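You operate a simulated robot arm through the tools that you are given. There is no shell and no other tool. Be economical: measure what you need, move in short steps, check, and stop when the job is done.

The job below is to be done with a simulated robot arm. You get a single attempt, and the scene is never put back.

Task
Set one eyelet in the brown strip at the card's stop.
Fine: tab toward the slide's grip; slide in to the stop before one stroke of the lever; fingers clear of the nose, it closes at 60 newtons; the lever springs back at 6 newtons; draw the slide out again.

Only the result counts: the job must be done as asked and must still hold three seconds after the hand-in. Knocking over, shifting, dropping, spilling or breaking anything else fails it.

Robot
A 7-joint arm with a two-finger parallel gripper, fixed in place. Base frame: the origin is at the foot of the arm, x ahead of it, y to its left, z up; the work surface is at about z = 0. Readings come in mm, degrees, newtons and seconds.
With the tool pointing down near the work surface it reaches from about 240 to 620 mm from the base axis. Its first joint turns from -66.0 to 66.0 degrees. Payload 2.6 kg.
The tool frame sits at the grasp point between the pads (the TCP): z along the fingers, y along the line on which they close. The tips reach 30 mm beyond it. The gripper opens to 94 mm. The fingers are 28 mm wide and 10 mm thick; the gripper's body (50 by 96 mm) begins 55 mm behind the TCP.
Orientation is told as [roll, pitch, yaw] about the base's x, y, z axes, in that order, counted from this pose: with the fingers straight down and closing along the base's y, the tool's x points along the base's -x, its y along +y and its z along -z.

Tools
- The arm moves only by the tool servo_tool. Its argument "plan" is a list of rows, each a list of 7 numbers: the shift along the base's x, y, z in mm, then the turn, a rotation vector about the base's x, y, z in degrees, then the gripper command, from -1 (shut) to 1 (fully open), values between in proportion. In form: [[dx, dy, dz, rx, ry, rz, fingers], ...]. A call has 1 to 8 rows; each row shifts and turns the commanded pose from where the row before left it. A row lasts 0.2 s, in which the tool goes at most 50 mm and 8.6 degrees; a call with a longer step from one row to the next is refused whole, and so is a gripper value outside its range. Where a pose cannot be reached the arm comes as near as it can. A force on the tool above 80 N (or 10 N above the force at the start of the call, whichever is more), or a blocked arm, ends the call early, and 0.2 s more pass. The fingers move at their own pace (about 72 mm/s each) and stop on an object; they squeeze with about 36 N. The grip force told is the motor's: it shows also when the fingers shut on nothing. Time passes only in rows, and 0.2 s behind the last, so rows that do not move let the fingers close. The reply holds the time, the measured pose of the TCP, the force on the tool along the base axes, the opening and the grip force, in the units named above and with some noise.
- Cameras (640 x 400 px; columns grow to the right, rows downward): "scene" is fixed at [10, 410.1, 586.1]; the picture's right is [-0.93, -0.37, 0.00], its down [-0.20, 0.49, -0.85] and it looks along [0.32, -0.78, -0.53] (base axes); focal length 360 px, centre (320, 200). "wrist" rides on the gripper at [-37, 0, -58] in the tool frame; the picture's right is [0.00, -1.00, 0.00], its down [0.97, 0.00, -0.24] and it looks along [0.24, 0.00, 0.97] (tool axes); focal length 218 px, centre (320, 200). There is no depth. A picture from a camera that has moved, and an enlarged one, comes with that camera's place and axes in the base frame and with its lens. The place of the scene camera against the robot may be out by one fixed shift of up to 25 mm in any direction.
- snapshot(camera): a new picture of that camera. The clock stands still meanwhile.
- zoom(camera, box): a new picture of the part [left, top, right, bottom] of that camera's present view, enlarged. The clock stands still meanwhile.
- job_done(): hands the job in; it is judged then, once.

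Work in short steps. Places have to be worked out from the pictures, the camera data and where the tool is seen: move nearer, look again, correct. Check each grasp and each placing, and mend what went wrong. You have 120 turns and 84 pictures in all, those below and enlarged ones among them. Open the gripper and draw the arm clear of the work before you hand the job in, unless the task says otherwise; then end with one line.

The tools are called after ">>>" as name(argument=value, ...) on one line, values as JSON. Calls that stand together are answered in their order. servo_tool: Moves the arm, as the interface text tells. Its arguments: {"type":"object","properties":{"plan":{"type":"array","items":{"type":"array","items":{"type":"number"}}}},"required":["plan"]} The other tools are called the same way: snapshot (camera) takes a picture; zoom (camera, box) takes an enlarged picture of a part of a camera's view; job_done () hands the job in.

At the start:

```text
t: 0.0
eef_pos: [347.3, -108.3, 331.3]
tcp_rot: [0.0, 0.1, -0.1]
wrist_force: [0.5, 0.1, -0.2]
width: 94.0
grip_force: 0.0
```

scene: 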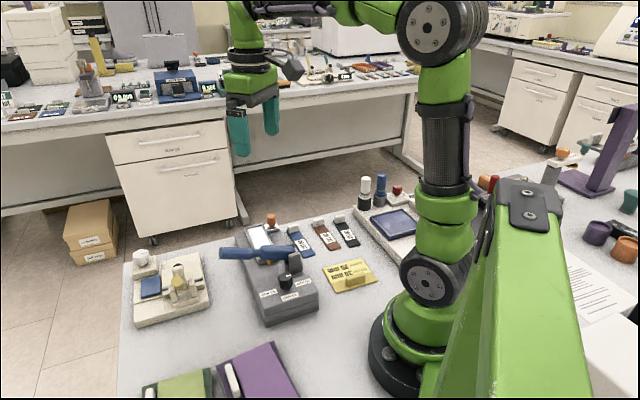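
wrist: 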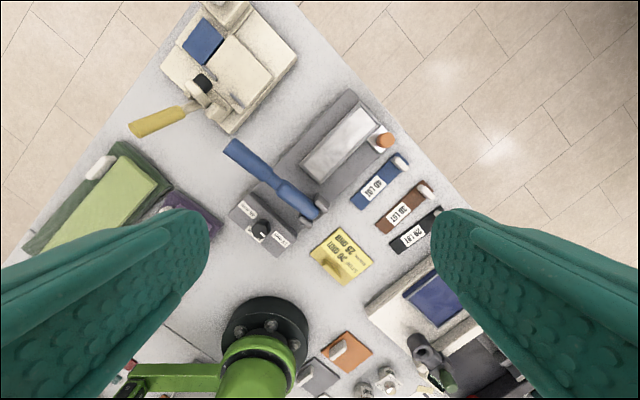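

The pictures show a grey press with a blue lever, a slide with an orange grip, three strips and a yellow card. I enlarge these to read them.

>>> zoom(camera="wrist", box=[200, 80, 460, 290])

>>> zoom(camera="scene", box=[210, 170, 430, 340])

>>> zoom(camera="wrist", box=[300, 215, 390, 295])

```text
1.90 times, centred on (330, 185) of wrist
camera zoom: at [384.4, -108.0, 389.3], right [0.0, -1.0, 0.0], down [-0.97, 0.0, 0.24], along [-0.24, 0.0, -0.97], focal length 416 px, centre (301, 229)
```

zoom: 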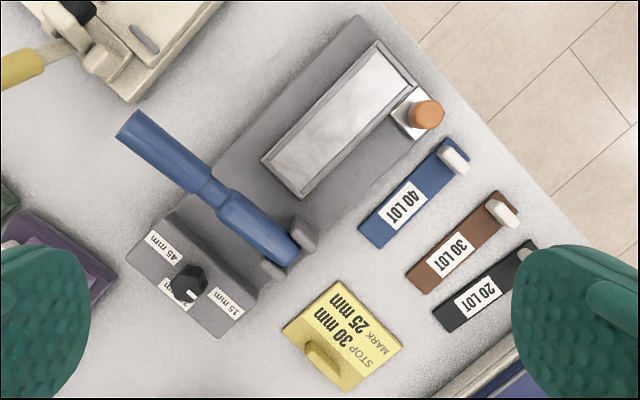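

```text
2.35 times, centred on (320, 255) of scene
camera zoom: at [10.0, 410.1, 586.1], right [-0.93, -0.37, 0.0], down [-0.2, 0.49, -0.85], along [0.32, -0.78, -0.53], focal length 846 px, centre (320, 71)
```

zoom: 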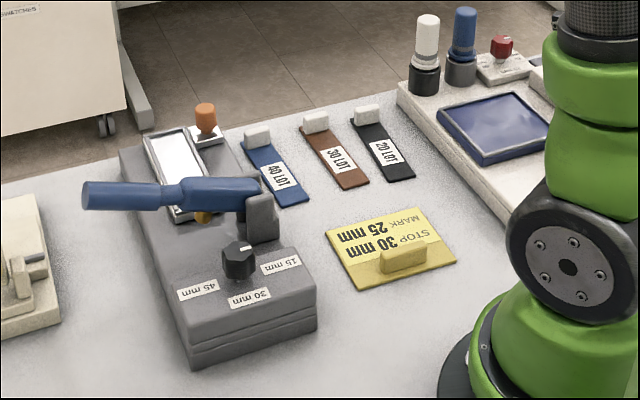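

```text
5.00 times, centred on (345, 255) of wrist
camera zoom: at [384.4, -108.0, 389.3], right [0.0, -1.0, 0.0], down [-0.97, 0.0, 0.24], along [-0.24, 0.0, -0.97], focal length 1091 px, centre (195, -75)
```

zoom: 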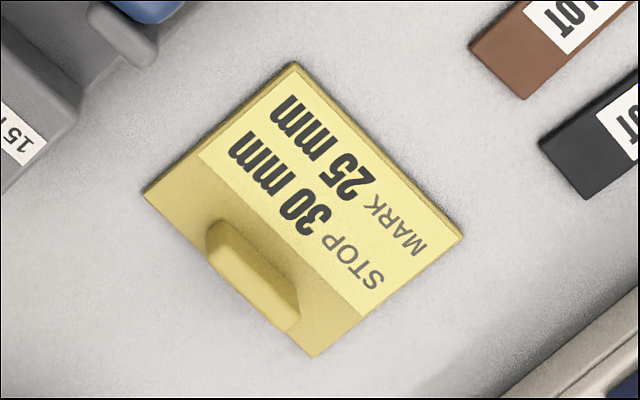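

The card says STOP 30 mm, and the brown strip lies near (270, -260) with its tab already toward the far side. I move above it, turned along the strip, and look closer. I also enlarge the selector knob.

>>> servo_tool(plan=[[-12, -22, -14, 0, 0, -7.7, 1], [-12, -22, -14, 0, 0, -7.7, 1], [-12, -22, -14, 0, 0, -7.7, 1], [-12, -22, -14, 0, 0, -7.7, 1], [-12, -22, -14, 0, 0, -7.7, 1], [-12, -22, -14, 0, 0, -7.5, 1], [0, 0, 0, 0, 0, 0, 1]])

>>> zoom(camera="scene", box=[260, 245, 325, 305])

>>> snapshot(camera="wrist")

```text
t: 1.6
eef_pos: [274.3, -240.4, 246.2]
tcp_rot: [-0.1, 0.0, -46.3]
wrist_force: [0.0, 0.3, -0.3]
width: 94.1
grip_force: 0.0
```

```text
6.67 times, centred on (292, 275) of scene
camera zoom: at [10.0, 410.0, 586.1], right [-0.93, -0.37, 0.0], down [-0.2, 0.49, -0.85], along [0.32, -0.78, -0.53], focal length 2397 px, centre (503, -300)
```

zoom: 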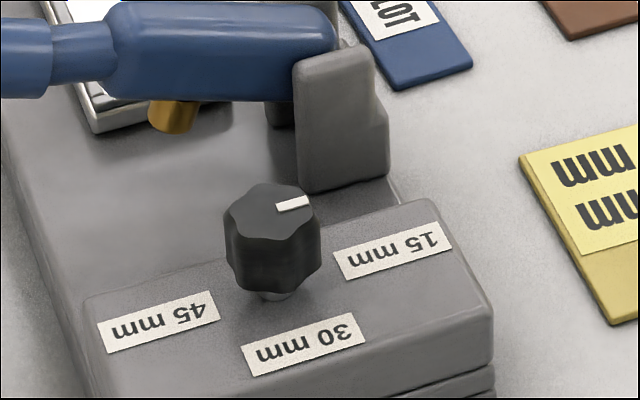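

```text
77 pictures are left
camera wrist: at [299.7, -266.1, 304.2], right [-0.72, -0.69, 0.0], down [-0.67, 0.7, 0.24], along [-0.17, 0.17, -0.97], focal length 218 px, centre (320, 200)
```

wrist: 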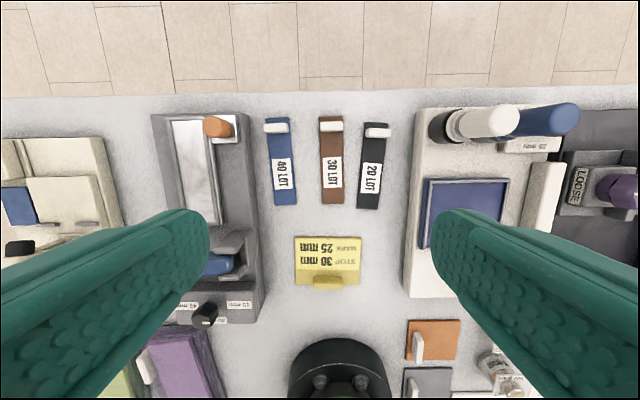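

The knob points at 15 mm and must turn clockwise by 90° to 30 mm. I move over the press to measure it.

>>> servo_tool(plan=[[20, 32, 8, 0, 0, 0, 1], [20, 32, 8, 0, 0, 0, 1], [20, 32, 8, 0, 0, 0, 1], [20, 32, 8, 0, 0, 0, 1], [0, 0, 0, 0, 0, 0, 1]])

>>> snapshot(camera="wrist")

>>> snapshot(camera="scene")

```text
t: 2.8
eef_pos: [356.6, -108.2, 278.1]
tcp_rot: [0.0, 0.0, -46.1]
wrist_force: [0.0, 1.4, -0.1]
width: 94.0
grip_force: 0.0
```

```text
76 pictures are left
camera wrist: at [381.6, -136.1, 336.8], right [-0.72, -0.69, 0.0], down [-0.67, 0.7, 0.24], along [-0.17, 0.17, -0.97], focal length 218 px, centre (320, 200)
```

wrist: 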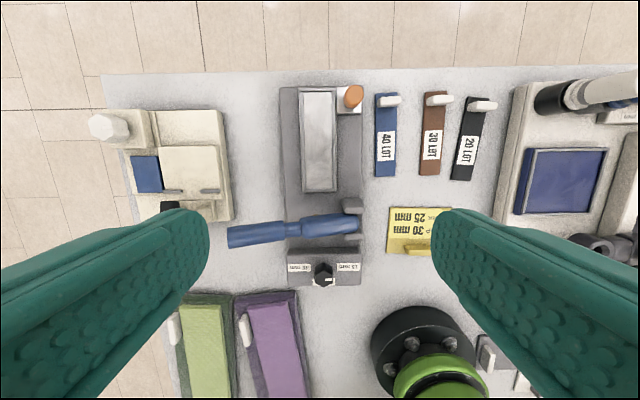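

```text
75 pictures are left
```

scene: 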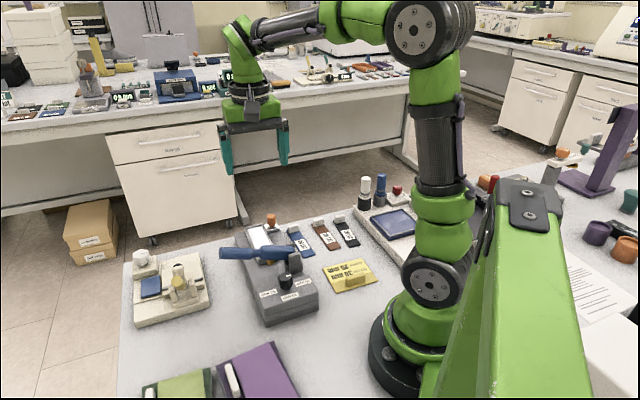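

>>> zoom(camera="wrist", box=[220, 75, 480, 295])

```text
1.82 times, centred on (350, 185) of wrist
camera zoom: at [381.6, -136.1, 336.8], right [-0.72, -0.69, 0.0], down [-0.67, 0.7, 0.24], along [-0.17, 0.17, -0.97], focal length 397 px, centre (266, 227)
```

zoom: 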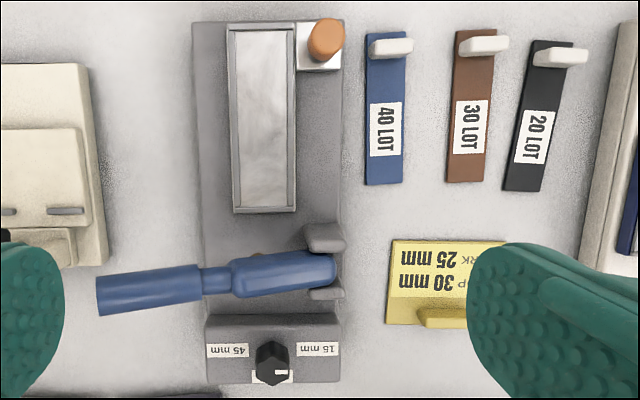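

By triangulation the knob top is at about (260, -16, 71), the raised lever tip at (387, -2, 126) and the orange grip at (392, -199, 75). I go above the knob, turning to yaw +44 so that the 90° clockwise turn ends at -46.

>>> servo_tool(plan=[[-9, 8.4, 0, 0, 0, 8.2, 1], [-9, 8.4, 0, 0, 0, 8.2, 1], [-9, 8.4, 0, 0, 0, 8.2, 1], [-9, 8.4, 0, 0, 0, 8.2, 1], [-9, 8.4, -10, 0, 0, 8.2, 1], [-9, 8.4, -10, 0, 0, 8.2, 1], [-9, 8.4, -10, 0, 0, 8.2, 1], [-9, 8.4, -10, 0, 0, 8.2, 1]])

>>> servo_tool(plan=[[-8, 8.4, -10, 0, 0, 8.2, 1], [-8, 8.4, -10, 0, 0, 8.2, 1], [-8, 8.4, -10, 0, 0, 8.1, 1], [0, 0, 0, 0, 0, 0, 1]])

>>> snapshot(camera="wrist")

```text
t: 4.6
eef_pos: [281.7, -45.5, 239.2]
tcp_rot: [0.1, 0.1, 19.7]
wrist_force: [0.4, 0.5, -0.2]
width: 93.7
grip_force: 0.1
```

```text
t: 5.6
eef_pos: [258.4, -19.8, 208.0]
tcp_rot: [0.0, 0.0, 44.2]
wrist_force: [-0.1, -0.2, 0.4]
width: 94.2
grip_force: 0.0
```

```text
73 pictures are left
camera wrist: at [285.0, 7.2, 267.9], right [0.7, -0.72, 0.0], down [-0.7, -0.68, 0.24], along [-0.17, -0.17, -0.97], focal length 218 px, centre (320, 200)
```

wrist: 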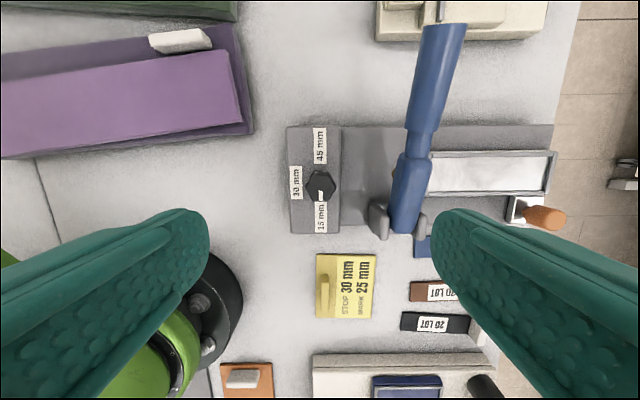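

>>> zoom(camera="wrist", box=[270, 110, 430, 250])

```text
2.86 times, centred on (350, 180) of wrist
camera zoom: at [285.0, 7.2, 267.9], right [0.7, -0.72, 0.0], down [-0.7, -0.68, 0.24], along [-0.17, -0.17, -0.97], focal length 624 px, centre (234, 257)
```

zoom: 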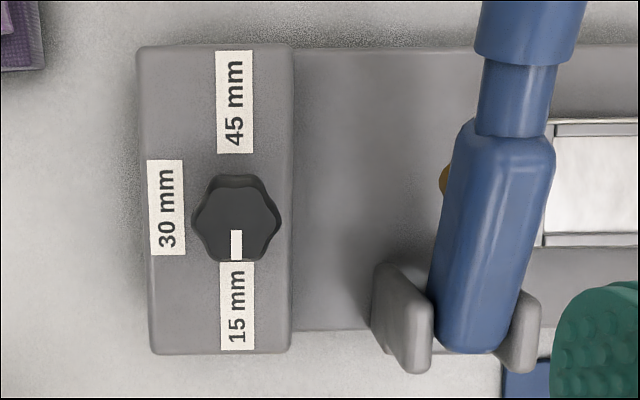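

The knob's flats are at 30° to the present closing line, so I turn to yaw 14 and lower to check the alignment.

>>> servo_tool(plan=[[0.5, 0.5, -22, 0, 0, -7.5, 0.4], [0.5, 0.5, -22, 0, 0, -7.5, 0.4], [0.5, 0.5, -22, 0, 0, -7.5, 0.4], [0.2, 0.3, -20, 0, 0, -7.5, 0.4], [0, 0, 0, 0, 0, 0, 0.4]])

>>> snapshot(camera="wrist")

>>> zoom(camera="scene", box=[230, 200, 350, 320])

```text
t: 6.8
eef_pos: [261.1, -18.0, 122.0]
tcp_rot: [0.1, 0.0, 14.1]
wrist_force: [0.8, -0.4, 0.3]
width: 65.7
grip_force: 0.0
```

```text
71 pictures are left
camera wrist: at [295.2, -9.5, 180.3], right [0.24, -0.97, 0.0], down [-0.94, -0.23, 0.24], along [-0.23, -0.06, -0.97], focal length 218 px, centre (320, 200)
```

wrist: 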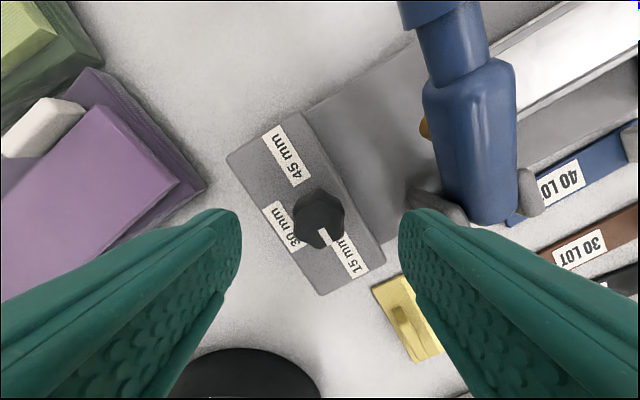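

```text
3.33 times, centred on (290, 260) of scene
camera zoom: at [10.0, 410.1, 586.1], right [-0.93, -0.37, 0.0], down [-0.2, 0.49, -0.85], along [0.32, -0.78, -0.53], focal length 1198 px, centre (420, 0)
```

zoom: 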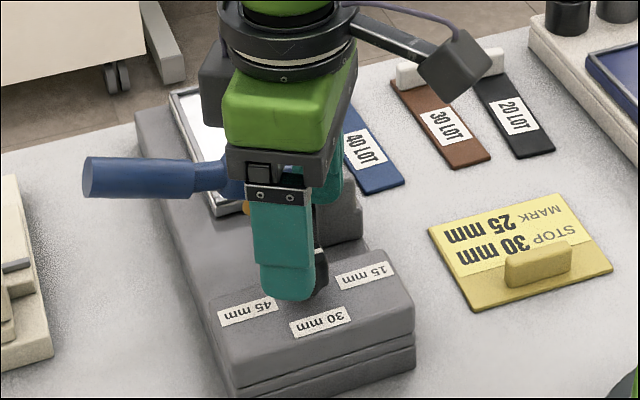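

The knob is centred between the fingers, and about 3 mm farther in x than the TCP. I correct that, lower so the tips reach z≈56, and close.

>>> servo_tool(plan=[[3, 0.8, -12, 0, 0, 0, 0.2], [0, 0, -12, 0, 0, 0, 0.2], [0, 0, -12, 0, 0, 0, 0.2], [0, 0, 0, 0, 0, 0, 0.2]])

>>> servo_tool(plan=[[0, 0, 0, 0, 0, 0, -1], [0, 0, 0, 0, 0, 0, -1], [0, 0, 0, 0, 0, 0, -1]])

>>> zoom(camera="scene", box=[230, 200, 350, 320])

>>> snapshot(camera="wrist")

```text
t: 7.8
eef_pos: [263.1, -17.8, 87.7]
tcp_rot: [0.0, 0.0, 14.0]
wrist_force: [0.4, -0.7, 0.1]
width: 56.6
grip_force: 0.0
```

```text
t: 8.6
eef_pos: [263.3, -17.9, 88.8]
tcp_rot: [0.1, 0.0, 14.1]
wrist_force: [0.9, 8.8, -3.1]
width: 26.2
grip_force: 45.0
```

```text
3.33 times, centred on (290, 260) of scene
camera zoom: at [10.0, 410.1, 586.1], right [-0.93, -0.37, 0.0], down [-0.2, 0.49, -0.85], along [0.32, -0.78, -0.53], focal length 1198 px, centre (420, 0)
```

zoom: 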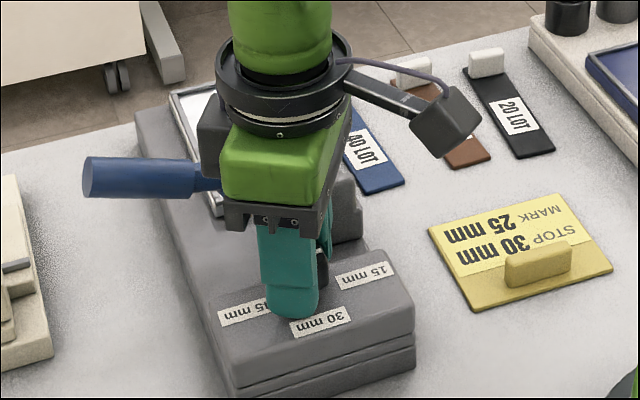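

```text
68 pictures are left
camera wrist: at [299.1, -7.8, 146.2], right [0.24, -0.97, 0.0], down [-0.94, -0.24, 0.24], along [-0.23, -0.06, -0.97], focal length 218 px, centre (320, 200)
```

wrist: 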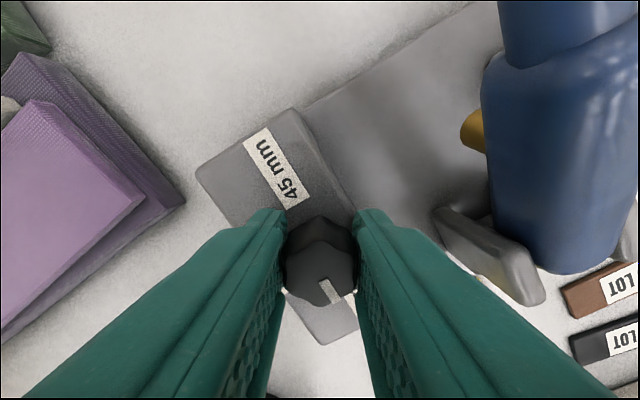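

The knob is held at 26 mm width. I turn clockwise in stages and watch the force.

>>> servo_tool(plan=[[0, 0, 0, 0, 0, -7.5, -1], [0, 0, 0, 0, 0, -7.5, -1], [0, 0, 0, 0, 0, -7.5, -1], [0, 0, 0, 0, 0, -7.5, -1]])

>>> snapshot(camera="wrist")

```text
t: 9.6
eef_pos: [264.2, -19.0, 87.3]
tcp_rot: [0.0, -0.1, -16.2]
wrist_force: [-11.6, -16.1, 25.5]
width: 26.3
grip_force: 44.8
```

```text
67 pictures are left
camera wrist: at [298.6, -28.5, 146.2], right [-0.28, -0.96, 0.0], down [-0.93, 0.27, 0.24], along [-0.23, 0.07, -0.97], focal length 218 px, centre (320, 200)
```

wrist: 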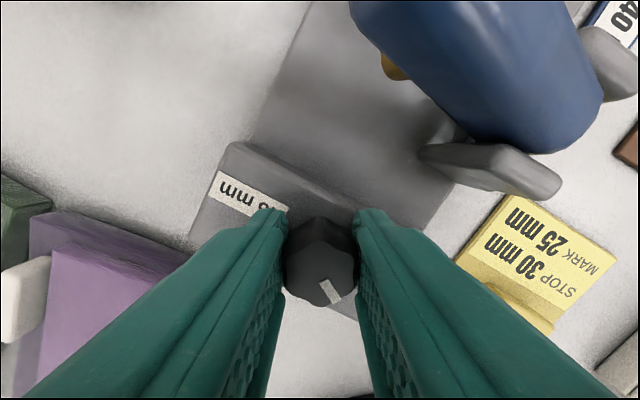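

The knob turns with the fingers. It sits about 5 mm ahead of the TCP, so I let the TCP follow a small arc for the remaining 60°.

>>> servo_tool(plan=[[-0.2, -1.0, 0, 0, 0, -7.5, -1], [-0.3, -0.8, 0, 0, 0, -7.5, -1], [-0.4, -0.6, 0, 0, 0, -7.5, -1], [-0.4, -0.5, 0, 0, 0, -7.5, -1], [-0.5, -0.5, 0, 0, 0, -7.5, -1], [-0.5, -0.4, 0, 0, 0, -7.5, -1], [-0.5, -0.3, 0, 0, 0, -7.5, -1], [-0.5, -0.2, 0, 0, 0, -7.5, -1]])

>>> zoom(camera="scene", box=[230, 200, 350, 320])

>>> snapshot(camera="wrist")

```text
t: 11.4
eef_pos: [261.4, -21.3, 87.3]
tcp_rot: [0.1, 0.1, -76.0]
wrist_force: [-13.2, 8.4, 35.2]
width: 26.1
grip_force: 45.1
```

```text
3.33 times, centred on (290, 260) of scene
camera zoom: at [9.9, 410.1, 586.1], right [-0.93, -0.37, 0.0], down [-0.2, 0.49, -0.85], along [0.32, -0.78, -0.53], focal length 1198 px, centre (420, 0)
```

zoom: 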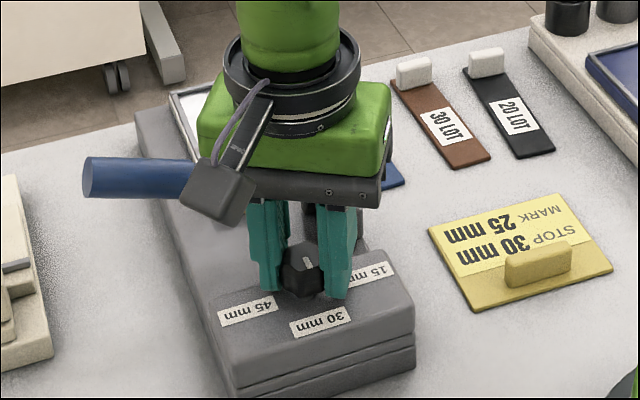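

```text
65 pictures are left
camera wrist: at [269.9, -56.6, 145.8], right [-0.97, -0.24, 0.0], down [-0.23, 0.94, 0.24], along [-0.06, 0.23, -0.97], focal length 218 px, centre (320, 200)
```

wrist: 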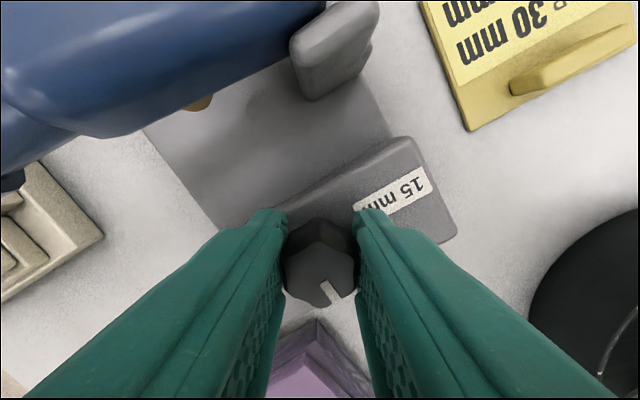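

I release, raise, and check the pointer.

>>> servo_tool(plan=[[0, 0, 0, 0, 0, 0, 0], [0, 0, 0, 0, 0, 0, 0], [0, 0, 20, 0, 0, 0, 0], [0, 0, 35, 0, 0, 0, 0], [0, 0, 40, 0, 0, 0, 0.5], [0, 0, 0, 0, 0, 0, 1]])

>>> zoom(camera="scene", box=[260, 245, 325, 305])

>>> zoom(camera="wrist", box=[220, 110, 420, 260])

```text
t: 12.8
eef_pos: [261.9, -21.2, 181.3]
tcp_rot: [0.0, 0.0, -75.8]
wrist_force: [-0.4, 0.0, -0.1]
width: 93.8
grip_force: 0.1
```

```text
6.67 times, centred on (292, 275) of scene
camera zoom: at [10.0, 410.1, 586.1], right [-0.93, -0.37, 0.0], down [-0.2, 0.49, -0.85], along [0.32, -0.78, -0.53], focal length 2397 px, centre (503, -300)
```

zoom: 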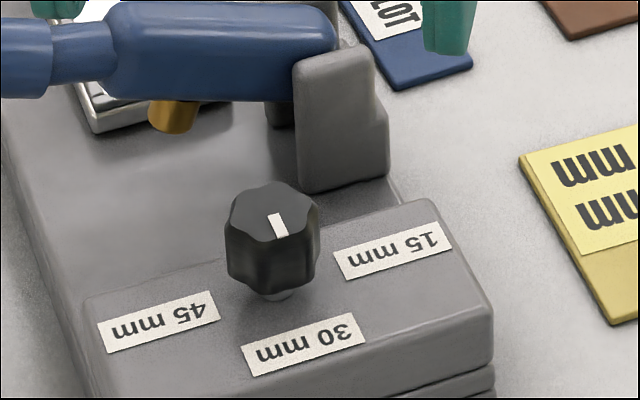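

```text
2.67 times, centred on (320, 185) of wrist
camera zoom: at [271.2, -56.7, 238.7], right [-0.97, -0.24, 0.0], down [-0.24, 0.94, 0.24], along [-0.06, 0.23, -0.97], focal length 582 px, centre (320, 240)
```

zoom: 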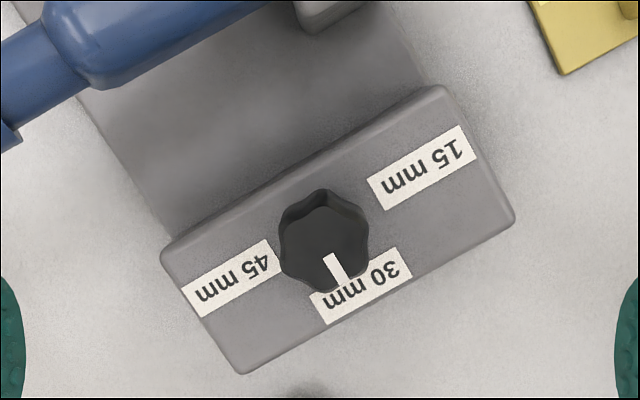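

The pointer now stands at 30 mm. Next I go to the brown strip and look closely at its tab.

>>> servo_tool(plan=[[5, -40, 10, 0, 0, 5, 1], [5, -40, 0, 0, 0, 5, 1], [5, -40, 0, 0, 0, 5, 1], [5, -40, 0, 0, 0, 5, 1], [5, -40, -10, 0, 0, 5, 1], [5, -40, -10, 0, 0, 5, 1], [4, -20, -10, 0, 0, 0, 1], [0, 0, 0, 0, 0, 0, 1]])

>>> snapshot(camera="wrist")

>>> zoom(camera="scene", box=[240, 190, 380, 300])

```text
t: 14.6
eef_pos: [295.6, -283.5, 161.8]
tcp_rot: [-0.1, 0.0, -45.9]
wrist_force: [-0.3, 0.4, -0.9]
width: 94.0
grip_force: 0.1
```

```text
62 pictures are left
camera wrist: at [320.3, -308.9, 220.3], right [-0.72, -0.7, 0.0], down [-0.68, 0.7, 0.24], along [-0.17, 0.17, -0.97], focal length 218 px, centre (320, 200)
```

wrist: 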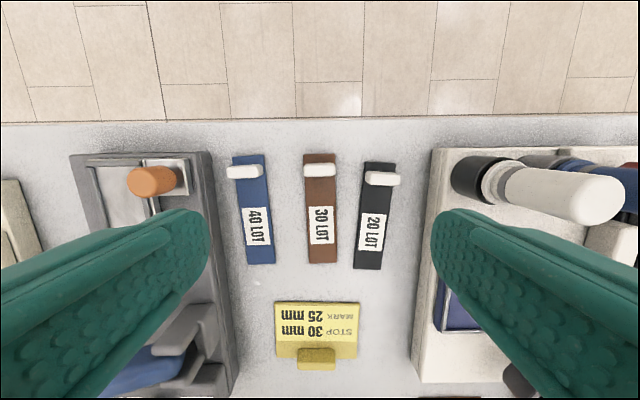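

```text
3.64 times, centred on (310, 245) of scene
camera zoom: at [10.0, 410.0, 586.1], right [-0.93, -0.37, 0.0], down [-0.2, 0.49, -0.85], along [0.32, -0.78, -0.53], focal length 1307 px, centre (356, 36)
```

zoom: 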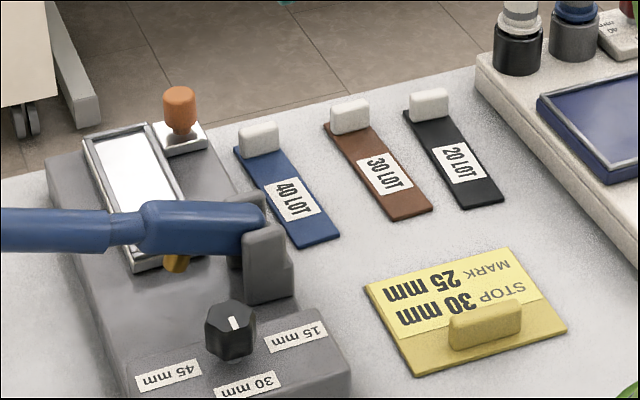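

>>> zoom(camera="wrist", box=[260, 140, 380, 270])

```text
3.08 times, centred on (320, 205) of wrist
camera zoom: at [320.3, -308.9, 220.3], right [-0.72, -0.7, 0.0], down [-0.68, 0.7, 0.24], along [-0.17, 0.17, -0.97], focal length 672 px, centre (320, 185)
```

zoom: 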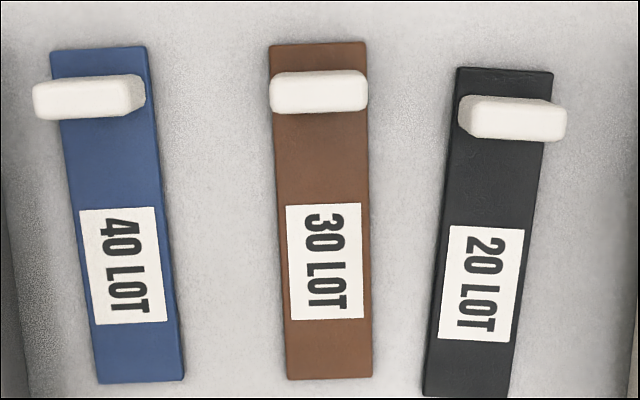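

The brown strip lies at yaw ≈ -44, its tab about 10 mm thick and centred near (306, -294.5). I turn to yaw +46 so the fingers close along the strip on the tab faces, clear of the tray walls and the orange grip later.

>>> servo_tool(plan=[[1, -1, 0, 0, 0, 8.4, 1], [1, -1, 0, 0, 0, 8.4, 1], [1, -1, 0, 0, 0, 8.4, 1], [1, -1, 0, 0, 0, 8.4, 1], [1, -1, 0, 0, 0, 8.4, 1], [1, -1, 0, 0, 0, 8.4, 1], [1, -1, 0, 0, 0, 8.4, 1], [1, -1, 0, 0, 0, 8.4, 1]])

>>> servo_tool(plan=[[1, -1, -15, 0, 0, 8.4, 0.2], [1, -1, -15, 0, 0, 8.4, -0.2], [0.8, -1, -15, 0, 0, 8.1, -0.4], [0, 0, 0, 0, 0, 0, -0.4], [0, 0, 0, 0, 0, 0, -0.4]])

>>> snapshot(camera="wrist")

```text
t: 16.4
eef_pos: [303.0, -291.4, 161.9]
tcp_rot: [0.0, 0.0, 21.5]
wrist_force: [-0.6, -0.4, -0.3]
width: 94.0
grip_force: 0.1
```

```text
t: 17.6
eef_pos: [306.1, -292.3, 115.8]
tcp_rot: [-0.1, 0.0, 46.3]
wrist_force: [-0.7, -0.6, -0.4]
width: 28.2
grip_force: 0.1
```

```text
59 pictures are left
camera wrist: at [331.3, -264.8, 174.4], right [0.72, -0.69, 0.0], down [-0.67, -0.7, 0.24], along [-0.17, -0.17, -0.97], focal length 218 px, centre (320, 200)
```

wrist: 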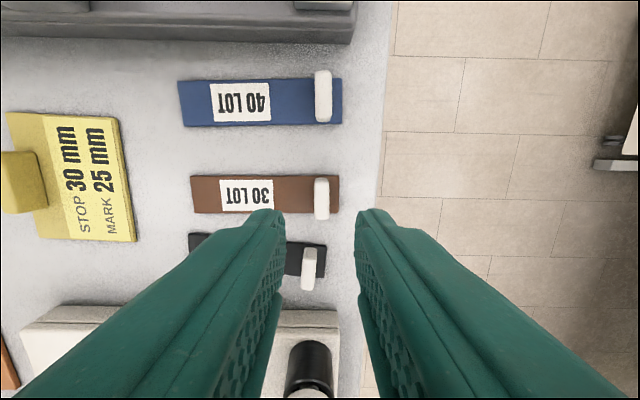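

The tab is centred between the fingers to about 1.5 mm. I descend to z≈38 (tips at 8 mm) and look before closing.

>>> servo_tool(plan=[[0.7, -0.7, -20, 0, 0, 0, -0.4], [0.4, -0.4, -20, 0, 0, 0, -0.4], [0, -0.5, -20, 0, 0, 0, -0.4], [0, -0.5, -16, 0, 0, 0, -0.4], [0, 0, 0, 0, 0, 0, -0.4]])

>>> snapshot(camera="wrist")

>>> zoom(camera="scene", box=[280, 180, 380, 270])

```text
t: 18.8
eef_pos: [309.0, -295.7, 40.0]
tcp_rot: [0.1, 0.0, 46.2]
wrist_force: [-0.4, -0.7, 0.9]
width: 28.4
grip_force: 0.1
```

```text
58 pictures are left
camera wrist: at [334.3, -268.5, 99.2], right [0.72, -0.69, 0.0], down [-0.67, -0.7, 0.24], along [-0.17, -0.17, -0.97], focal length 218 px, centre (320, 200)
```

wrist: 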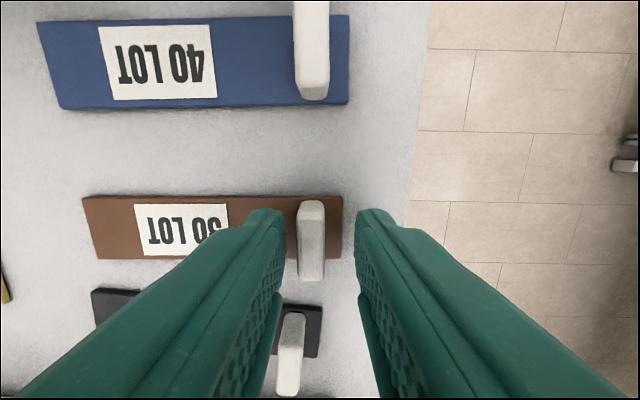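

```text
4.44 times, centred on (330, 225) of scene
camera zoom: at [10.0, 410.1, 586.1], right [-0.93, -0.37, 0.0], down [-0.2, 0.49, -0.85], along [0.32, -0.78, -0.53], focal length 1598 px, centre (276, 89)
```

zoom: 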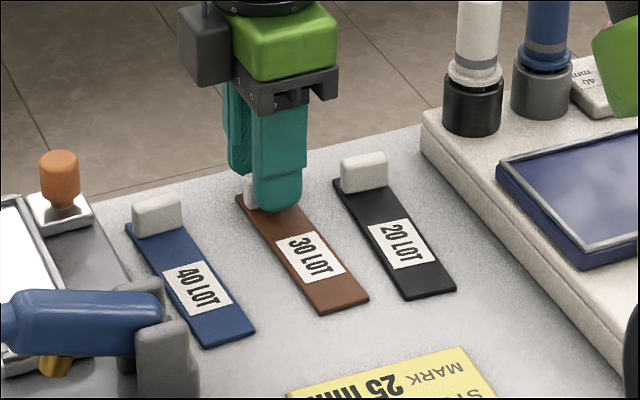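

The tab is about 3 mm off to the inner finger's side; I shift and close.

>>> servo_tool(plan=[[-2.0, 2.0, -1, 0, 0, 0, -0.4], [0, 0, 0, 0, 0, 0, -1], [0, 0, 0, 0, 0, 0, -1], [0, 0, 0, 0, 0, 0, -1]])

>>> servo_tool(plan=[[0, 0, 10, 0, 0, 0, -1], [0, 0, 20, 0, 0, 0, -1], [0, 0, 25, 0, 0, 0, -1], [0, 0, 25, 0, 0, 0, -1], [0, 0, 25, 0, 0, 0, -1], [0, 0, 0, 0, 0, 0, -1]])

>>> snapshot(camera="wrist")

>>> snapshot(camera="scene")

```text
t: 19.8
eef_pos: [307.3, -293.8, 40.9]
tcp_rot: [-0.1, 0.1, 46.2]
wrist_force: [0.6, -0.4, 0.0]
width: 9.2
grip_force: 36.4
```

```text
t: 21.2
eef_pos: [302.8, -293.2, 147.9]
tcp_rot: [0.0, -0.1, 46.2]
wrist_force: [0.5, -0.9, -0.2]
width: 9.2
grip_force: 36.0
```

```text
56 pictures are left
camera wrist: at [329.0, -265.0, 206.5], right [0.72, -0.69, 0.0], down [-0.67, -0.7, 0.24], along [-0.17, -0.17, -0.97], focal length 218 px, centre (320, 200)
```

wrist: 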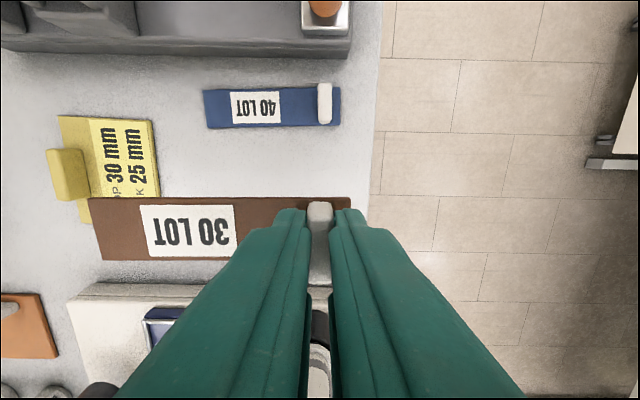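

```text
55 pictures are left
```

scene: 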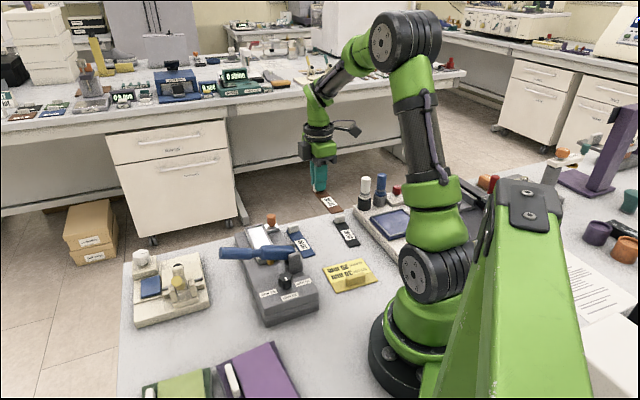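

The strip is held level by its tab (9.2 mm). I carry it beside the tray so that the wrist camera sees the tray unobstructed.

>>> servo_tool(plan=[[10, 13, 5, 0, 0, 0, -1], [12, 16, 5, 0, 0, 0, -1], [13, 17, 5, 0, 0, 0, -1], [13, 17, 0, 0, 0, 0, -1], [0, 0, 0, 0, 0, 0, -1]])

>>> snapshot(camera="wrist")

>>> zoom(camera="wrist", box=[120, 40, 380, 200])

```text
t: 22.4
eef_pos: [354.0, -229.5, 161.9]
tcp_rot: [-0.1, -0.1, 46.1]
wrist_force: [-0.7, 0.0, 0.0]
width: 9.2
grip_force: 35.8
```

```text
54 pictures are left
camera wrist: at [378.8, -202.9, 220.3], right [0.72, -0.69, 0.0], down [-0.67, -0.7, 0.24], along [-0.17, -0.17, -0.97], focal length 218 px, centre (320, 200)
```

wrist: 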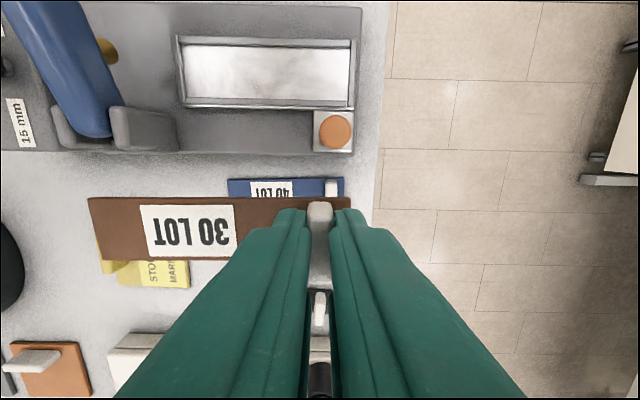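

```text
2.46 times, centred on (250, 120) of wrist
camera zoom: at [378.8, -202.9, 220.3], right [0.72, -0.69, 0.0], down [-0.67, -0.7, 0.24], along [-0.17, -0.17, -0.97], focal length 537 px, centre (492, 397)
```

zoom: 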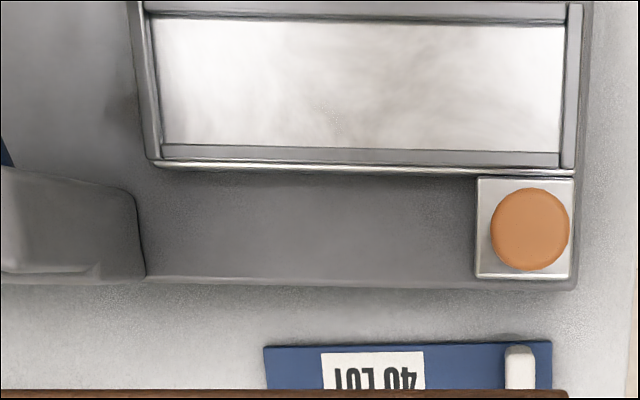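

>>> zoom(camera="wrist", box=[165, 25, 265, 125])

>>> zoom(camera="wrist", box=[270, 25, 370, 165])

>>> zoom(camera="scene", box=[225, 205, 315, 285])

```text
4.00 times, centred on (215, 75) of wrist
camera zoom: at [378.8, -202.9, 220.3], right [0.72, -0.69, 0.0], down [-0.67, -0.7, 0.24], along [-0.17, -0.17, -0.97], focal length 873 px, centre (740, 700)
```

zoom: 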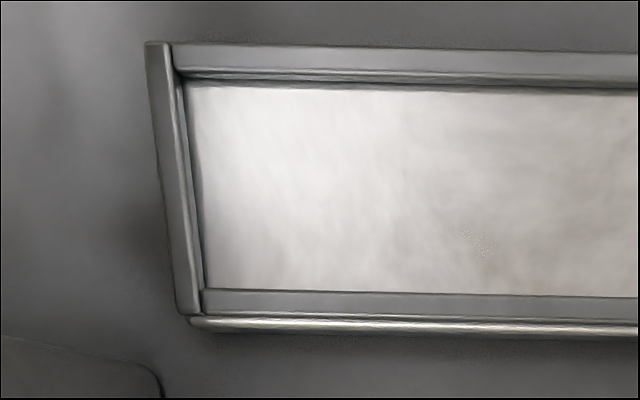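

```text
2.86 times, centred on (320, 95) of wrist
camera zoom: at [378.8, -202.9, 220.3], right [0.72, -0.69, 0.0], down [-0.67, -0.7, 0.24], along [-0.17, -0.17, -0.97], focal length 624 px, centre (320, 500)
```

zoom: 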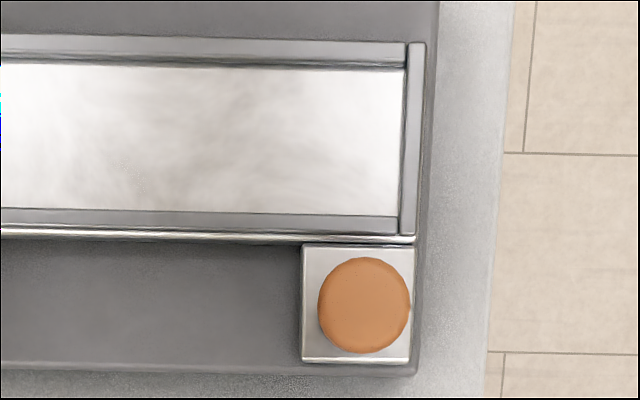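

```text
5.00 times, centred on (270, 245) of scene
camera zoom: at [10.0, 410.1, 586.1], right [-0.93, -0.37, 0.0], down [-0.2, 0.49, -0.85], along [0.32, -0.78, -0.53], focal length 1797 px, centre (570, -25)
```

zoom: 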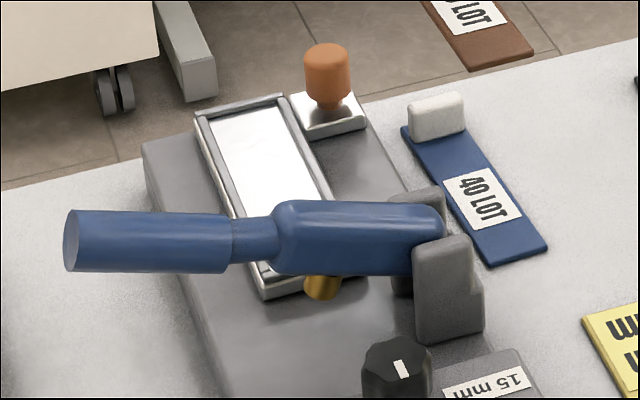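

The tray has low walls, with an interior of about 120 × 34.5 mm against the strip's 118 × 30 mm, and it is tilted 1.2° from the strip. I move the strip over the tray and hold it a little above to check.

>>> servo_tool(plan=[[13, 11.5, 0, 0, 0, -1.2, -1], [13, 11.5, 0, 0, 0, 0, -1], [13, 11.8, 0, 0, 0, 0, -1], [13, 12, -5, 0, 0, 0, -1], [13, 12, -15, 0, 0, 0, -1], [0, 0, -20, 0, 0, 0, -1], [0, 0, -15, 0, 0, 0, -1], [0, 0, 0, 0, 0, 0, -1]])

>>> snapshot(camera="wrist")

>>> zoom(camera="scene", box=[225, 190, 325, 285])

```text
t: 24.2
eef_pos: [416.1, -172.7, 105.1]
tcp_rot: [0.0, 0.0, 45.0]
wrist_force: [0.0, 0.8, -0.4]
width: 9.2
grip_force: 36.0
```

```text
49 pictures are left
camera wrist: at [442.6, -146.2, 163.2], right [0.71, -0.71, 0.0], down [-0.69, -0.69, 0.24], along [-0.17, -0.17, -0.97], focal length 218 px, centre (320, 200)
```

wrist: 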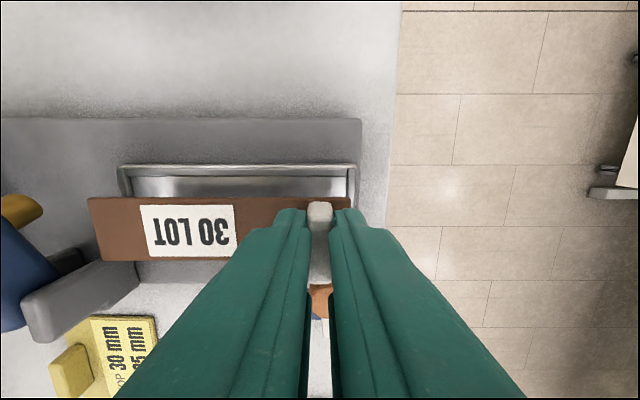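

```text
4.21 times, centred on (275, 238) of scene
camera zoom: at [10.0, 410.1, 586.1], right [-0.93, -0.37, 0.0], down [-0.2, 0.49, -0.85], along [0.32, -0.78, -0.53], focal length 1514 px, centre (510, 42)
```

zoom: 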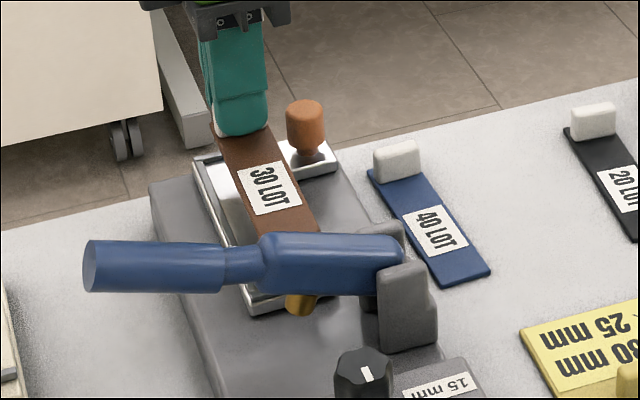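

>>> zoom(camera="wrist", box=[80, 140, 240, 270])

>>> zoom(camera="wrist", box=[290, 140, 390, 220])

```text
3.08 times, centred on (160, 205) of wrist
camera zoom: at [442.6, -146.2, 163.2], right [0.71, -0.71, 0.0], down [-0.69, -0.69, 0.24], along [-0.17, -0.17, -0.97], focal length 672 px, centre (812, 185)
```

zoom: 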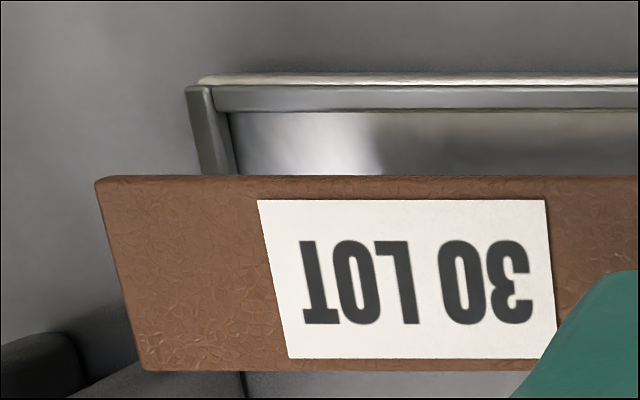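

```text
5.00 times, centred on (340, 180) of wrist
camera zoom: at [442.6, -146.2, 163.2], right [0.71, -0.71, 0.0], down [-0.69, -0.69, 0.24], along [-0.17, -0.17, -0.97], focal length 1091 px, centre (220, 300)
```

zoom: 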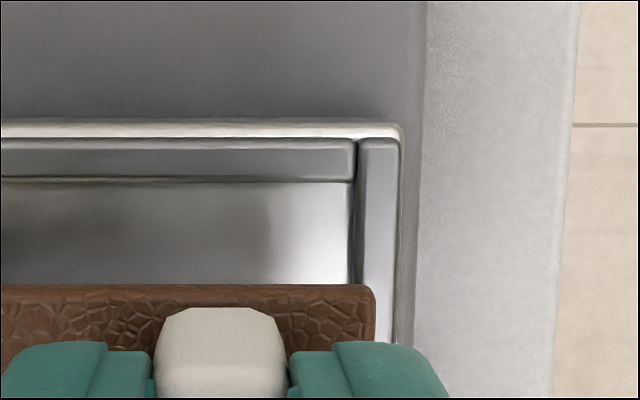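

From two heights the rim comes out at z≈41 and the tray interior at about 124 × 36 mm. The strip needs a shift of about (+2.7, +3.5). I correct and lower to just above the floor.

>>> servo_tool(plan=[[2.7, 3.5, 0, 0, 0, 0, -1], [0, 0, -6, 0, 0, 0, -1], [0, 0, -8, 0, 0, 0, -1], [0, 0, 0, 0, 0, 0, -1]])

>>> snapshot(camera="wrist")

>>> zoom(camera="scene", box=[225, 190, 325, 285])

```text
t: 25.2
eef_pos: [420.5, -168.2, 89.4]
tcp_rot: [0.0, 0.0, 45.0]
wrist_force: [-0.4, 0.2, -0.2]
width: 9.2
grip_force: 36.2
```

```text
45 pictures are left
camera wrist: at [446.9, -140.8, 148.5], right [0.71, -0.71, 0.0], down [-0.69, -0.69, 0.24], along [-0.17, -0.17, -0.97], focal length 218 px, centre (320, 200)
```

wrist: 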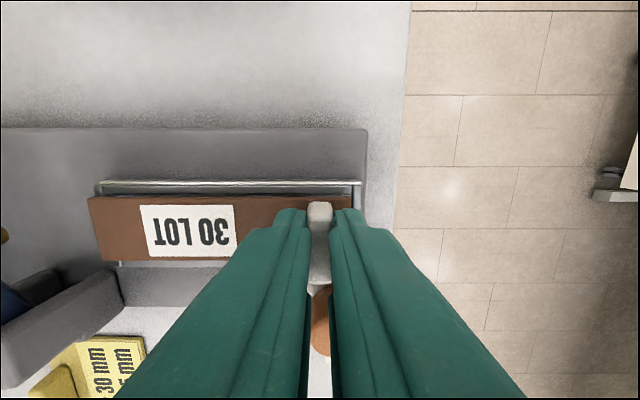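

```text
4.21 times, centred on (275, 238) of scene
camera zoom: at [10.0, 410.1, 586.1], right [-0.93, -0.37, 0.0], down [-0.2, 0.49, -0.85], along [0.32, -0.78, -0.53], focal length 1514 px, centre (510, 42)
```

zoom: 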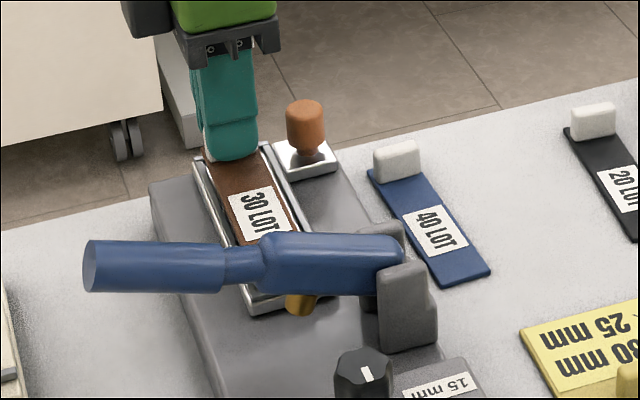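

>>> zoom(camera="wrist", box=[75, 160, 195, 280])

>>> zoom(camera="wrist", box=[290, 160, 370, 220])

```text
3.33 times, centred on (135, 220) of wrist
camera zoom: at [446.9, -140.8, 148.5], right [0.71, -0.71, 0.0], down [-0.69, -0.69, 0.24], along [-0.17, -0.17, -0.97], focal length 728 px, centre (937, 133)
```

zoom: 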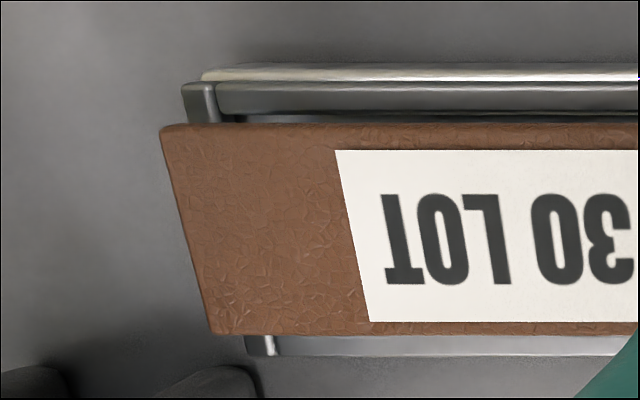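

```text
6.67 times, centred on (330, 190) of wrist
camera zoom: at [446.9, -140.8, 148.5], right [0.71, -0.71, 0.0], down [-0.69, -0.69, 0.24], along [-0.17, -0.17, -0.97], focal length 1455 px, centre (253, 267)
```

zoom: 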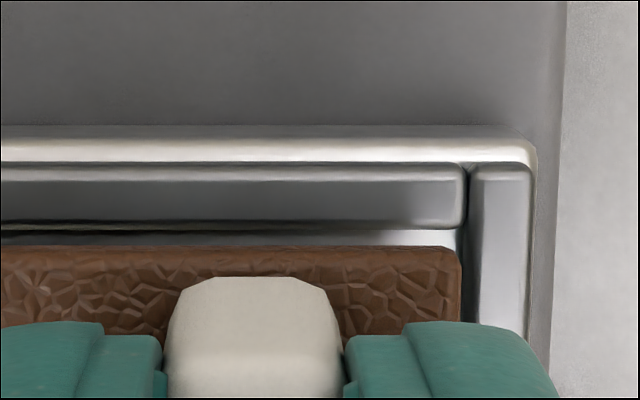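

Measured again at this height, the strip is about 3 mm too far toward the camera side. I correct and lower to rim height, then look.

>>> servo_tool(plan=[[-2.5, -1.6, 0, 0, 0, 0, -1], [0, 0, -3, 0, 0, 0, -1], [0, 0, -3, 0, 0, 0, -1], [0, 0, 0, 0, 0, 0, -1]])

>>> zoom(camera="wrist", box=[75, 150, 375, 280])

```text
t: 26.2
eef_pos: [417.4, -169.5, 85.6]
tcp_rot: [0.0, -0.1, 45.0]
wrist_force: [-0.2, 0.1, -1.1]
width: 9.5
grip_force: 36.4
```

```text
2.13 times, centred on (225, 215) of wrist
camera zoom: at [444.0, -142.5, 144.3], right [0.71, -0.71, 0.0], down [-0.69, -0.69, 0.24], along [-0.17, -0.17, -0.97], focal length 466 px, centre (523, 168)
```

zoom: 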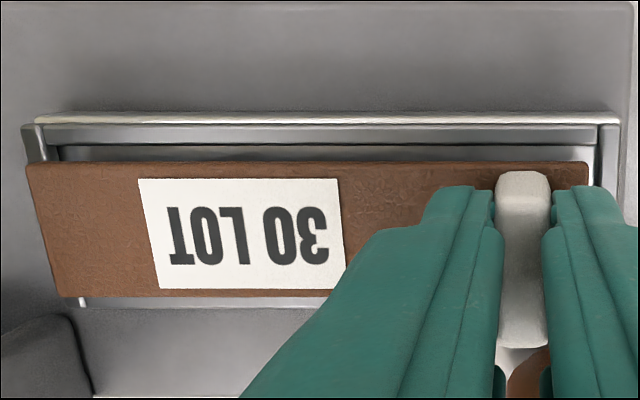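

The strip is now centred in the tray within about half a millimetre. I lower in small steps until contact.

>>> servo_tool(plan=[[0, 0, -2.5, 0, 0, 0, -1], [0, 0, -2, 0, 0, 0, -1], [0, 0, 0, 0, 0, 0, -1]])

>>> servo_tool(plan=[[0, 0, -1.5, 0, 0, 0, -1], [0, 0, 0, 0, 0, 0, -1]])

```text
t: 27.0
eef_pos: [418.1, -168.9, 81.2]
tcp_rot: [0.0, -0.1, 45.0]
wrist_force: [-0.7, 0.5, 1.1]
width: 9.1
grip_force: 36.1
```

```text
t: 27.6
eef_pos: [418.8, -168.3, 80.5]
tcp_rot: [-0.1, -0.1, 45.0]
wrist_force: [-1.1, 1.0, 5.1]
width: 9.5
grip_force: 35.7
```

Contact is starting (5 N). I check whether the strip is within the walls.

>>> zoom(camera="wrist", box=[75, 150, 375, 280])

>>> zoom(camera="scene", box=[240, 210, 300, 280])

```text
2.13 times, centred on (225, 215) of wrist
camera zoom: at [444.9, -142.0, 137.9], right [0.71, -0.71, 0.0], down [-0.69, -0.69, 0.24], along [-0.17, -0.17, -0.97], focal length 466 px, centre (523, 168)
```

zoom: 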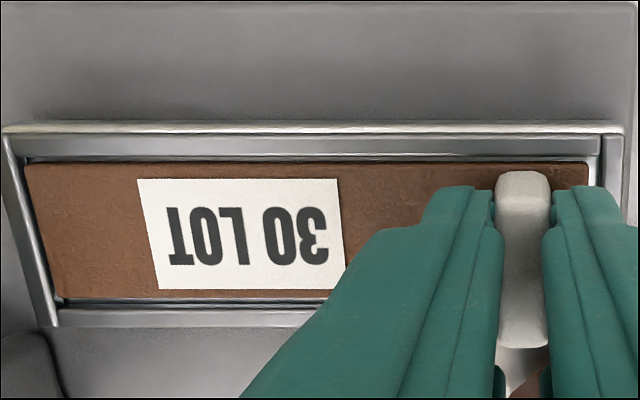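

```text
5.71 times, centred on (270, 245) of scene
camera zoom: at [10.0, 410.1, 586.1], right [-0.93, -0.37, 0.0], down [-0.2, 0.49, -0.85], along [0.32, -0.78, -0.53], focal length 2054 px, centre (606, -57)
```

zoom: 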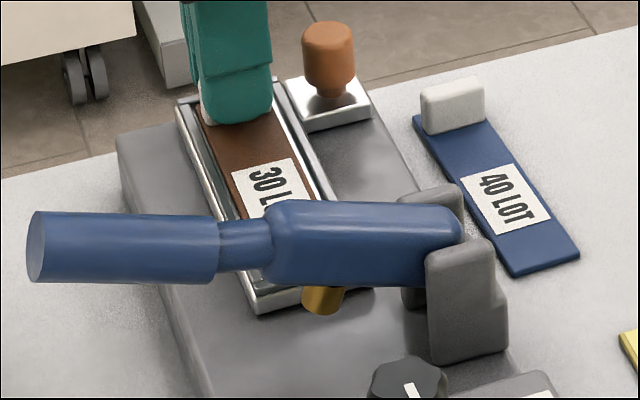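

The strip sits inside the tray walls. I release by a few millimetres and rise straight up.

>>> servo_tool(plan=[[0, 0, 0, 0, 0, 0, -0.6], [0, 0, 0, 0, 0, 0, -0.5], [0, 0, 15, 0, 0, 0, -0.5], [0, 0, 25, 0, 0, 0, -0.5], [0, 0, 35, 0, 0, 0, -0.3], [0, 0, 35, 0, 0, 0, 0], [0, 0, 0, 0, 0, 0, 0]])

>>> snapshot(camera="wrist")

```text
t: 29.2
eef_pos: [422.4, -171.9, 187.8]
tcp_rot: [0.0, 0.0, 45.0]
wrist_force: [0.2, -0.7, 0.0]
width: 47.0
grip_force: 0.0
```

```text
38 pictures are left
camera wrist: at [448.1, -145.7, 246.3], right [0.71, -0.71, 0.0], down [-0.69, -0.69, 0.24], along [-0.17, -0.17, -0.97], focal length 218 px, centre (320, 200)
```

wrist: 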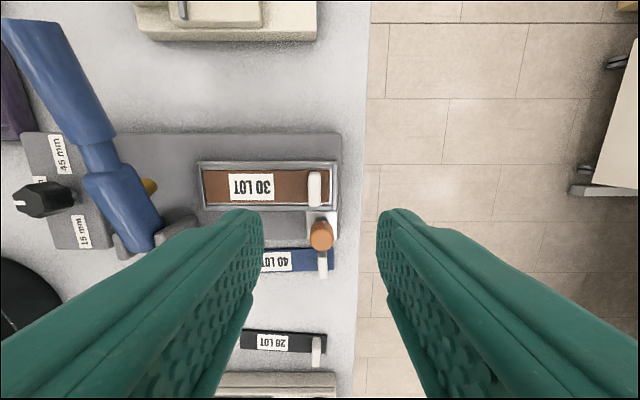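

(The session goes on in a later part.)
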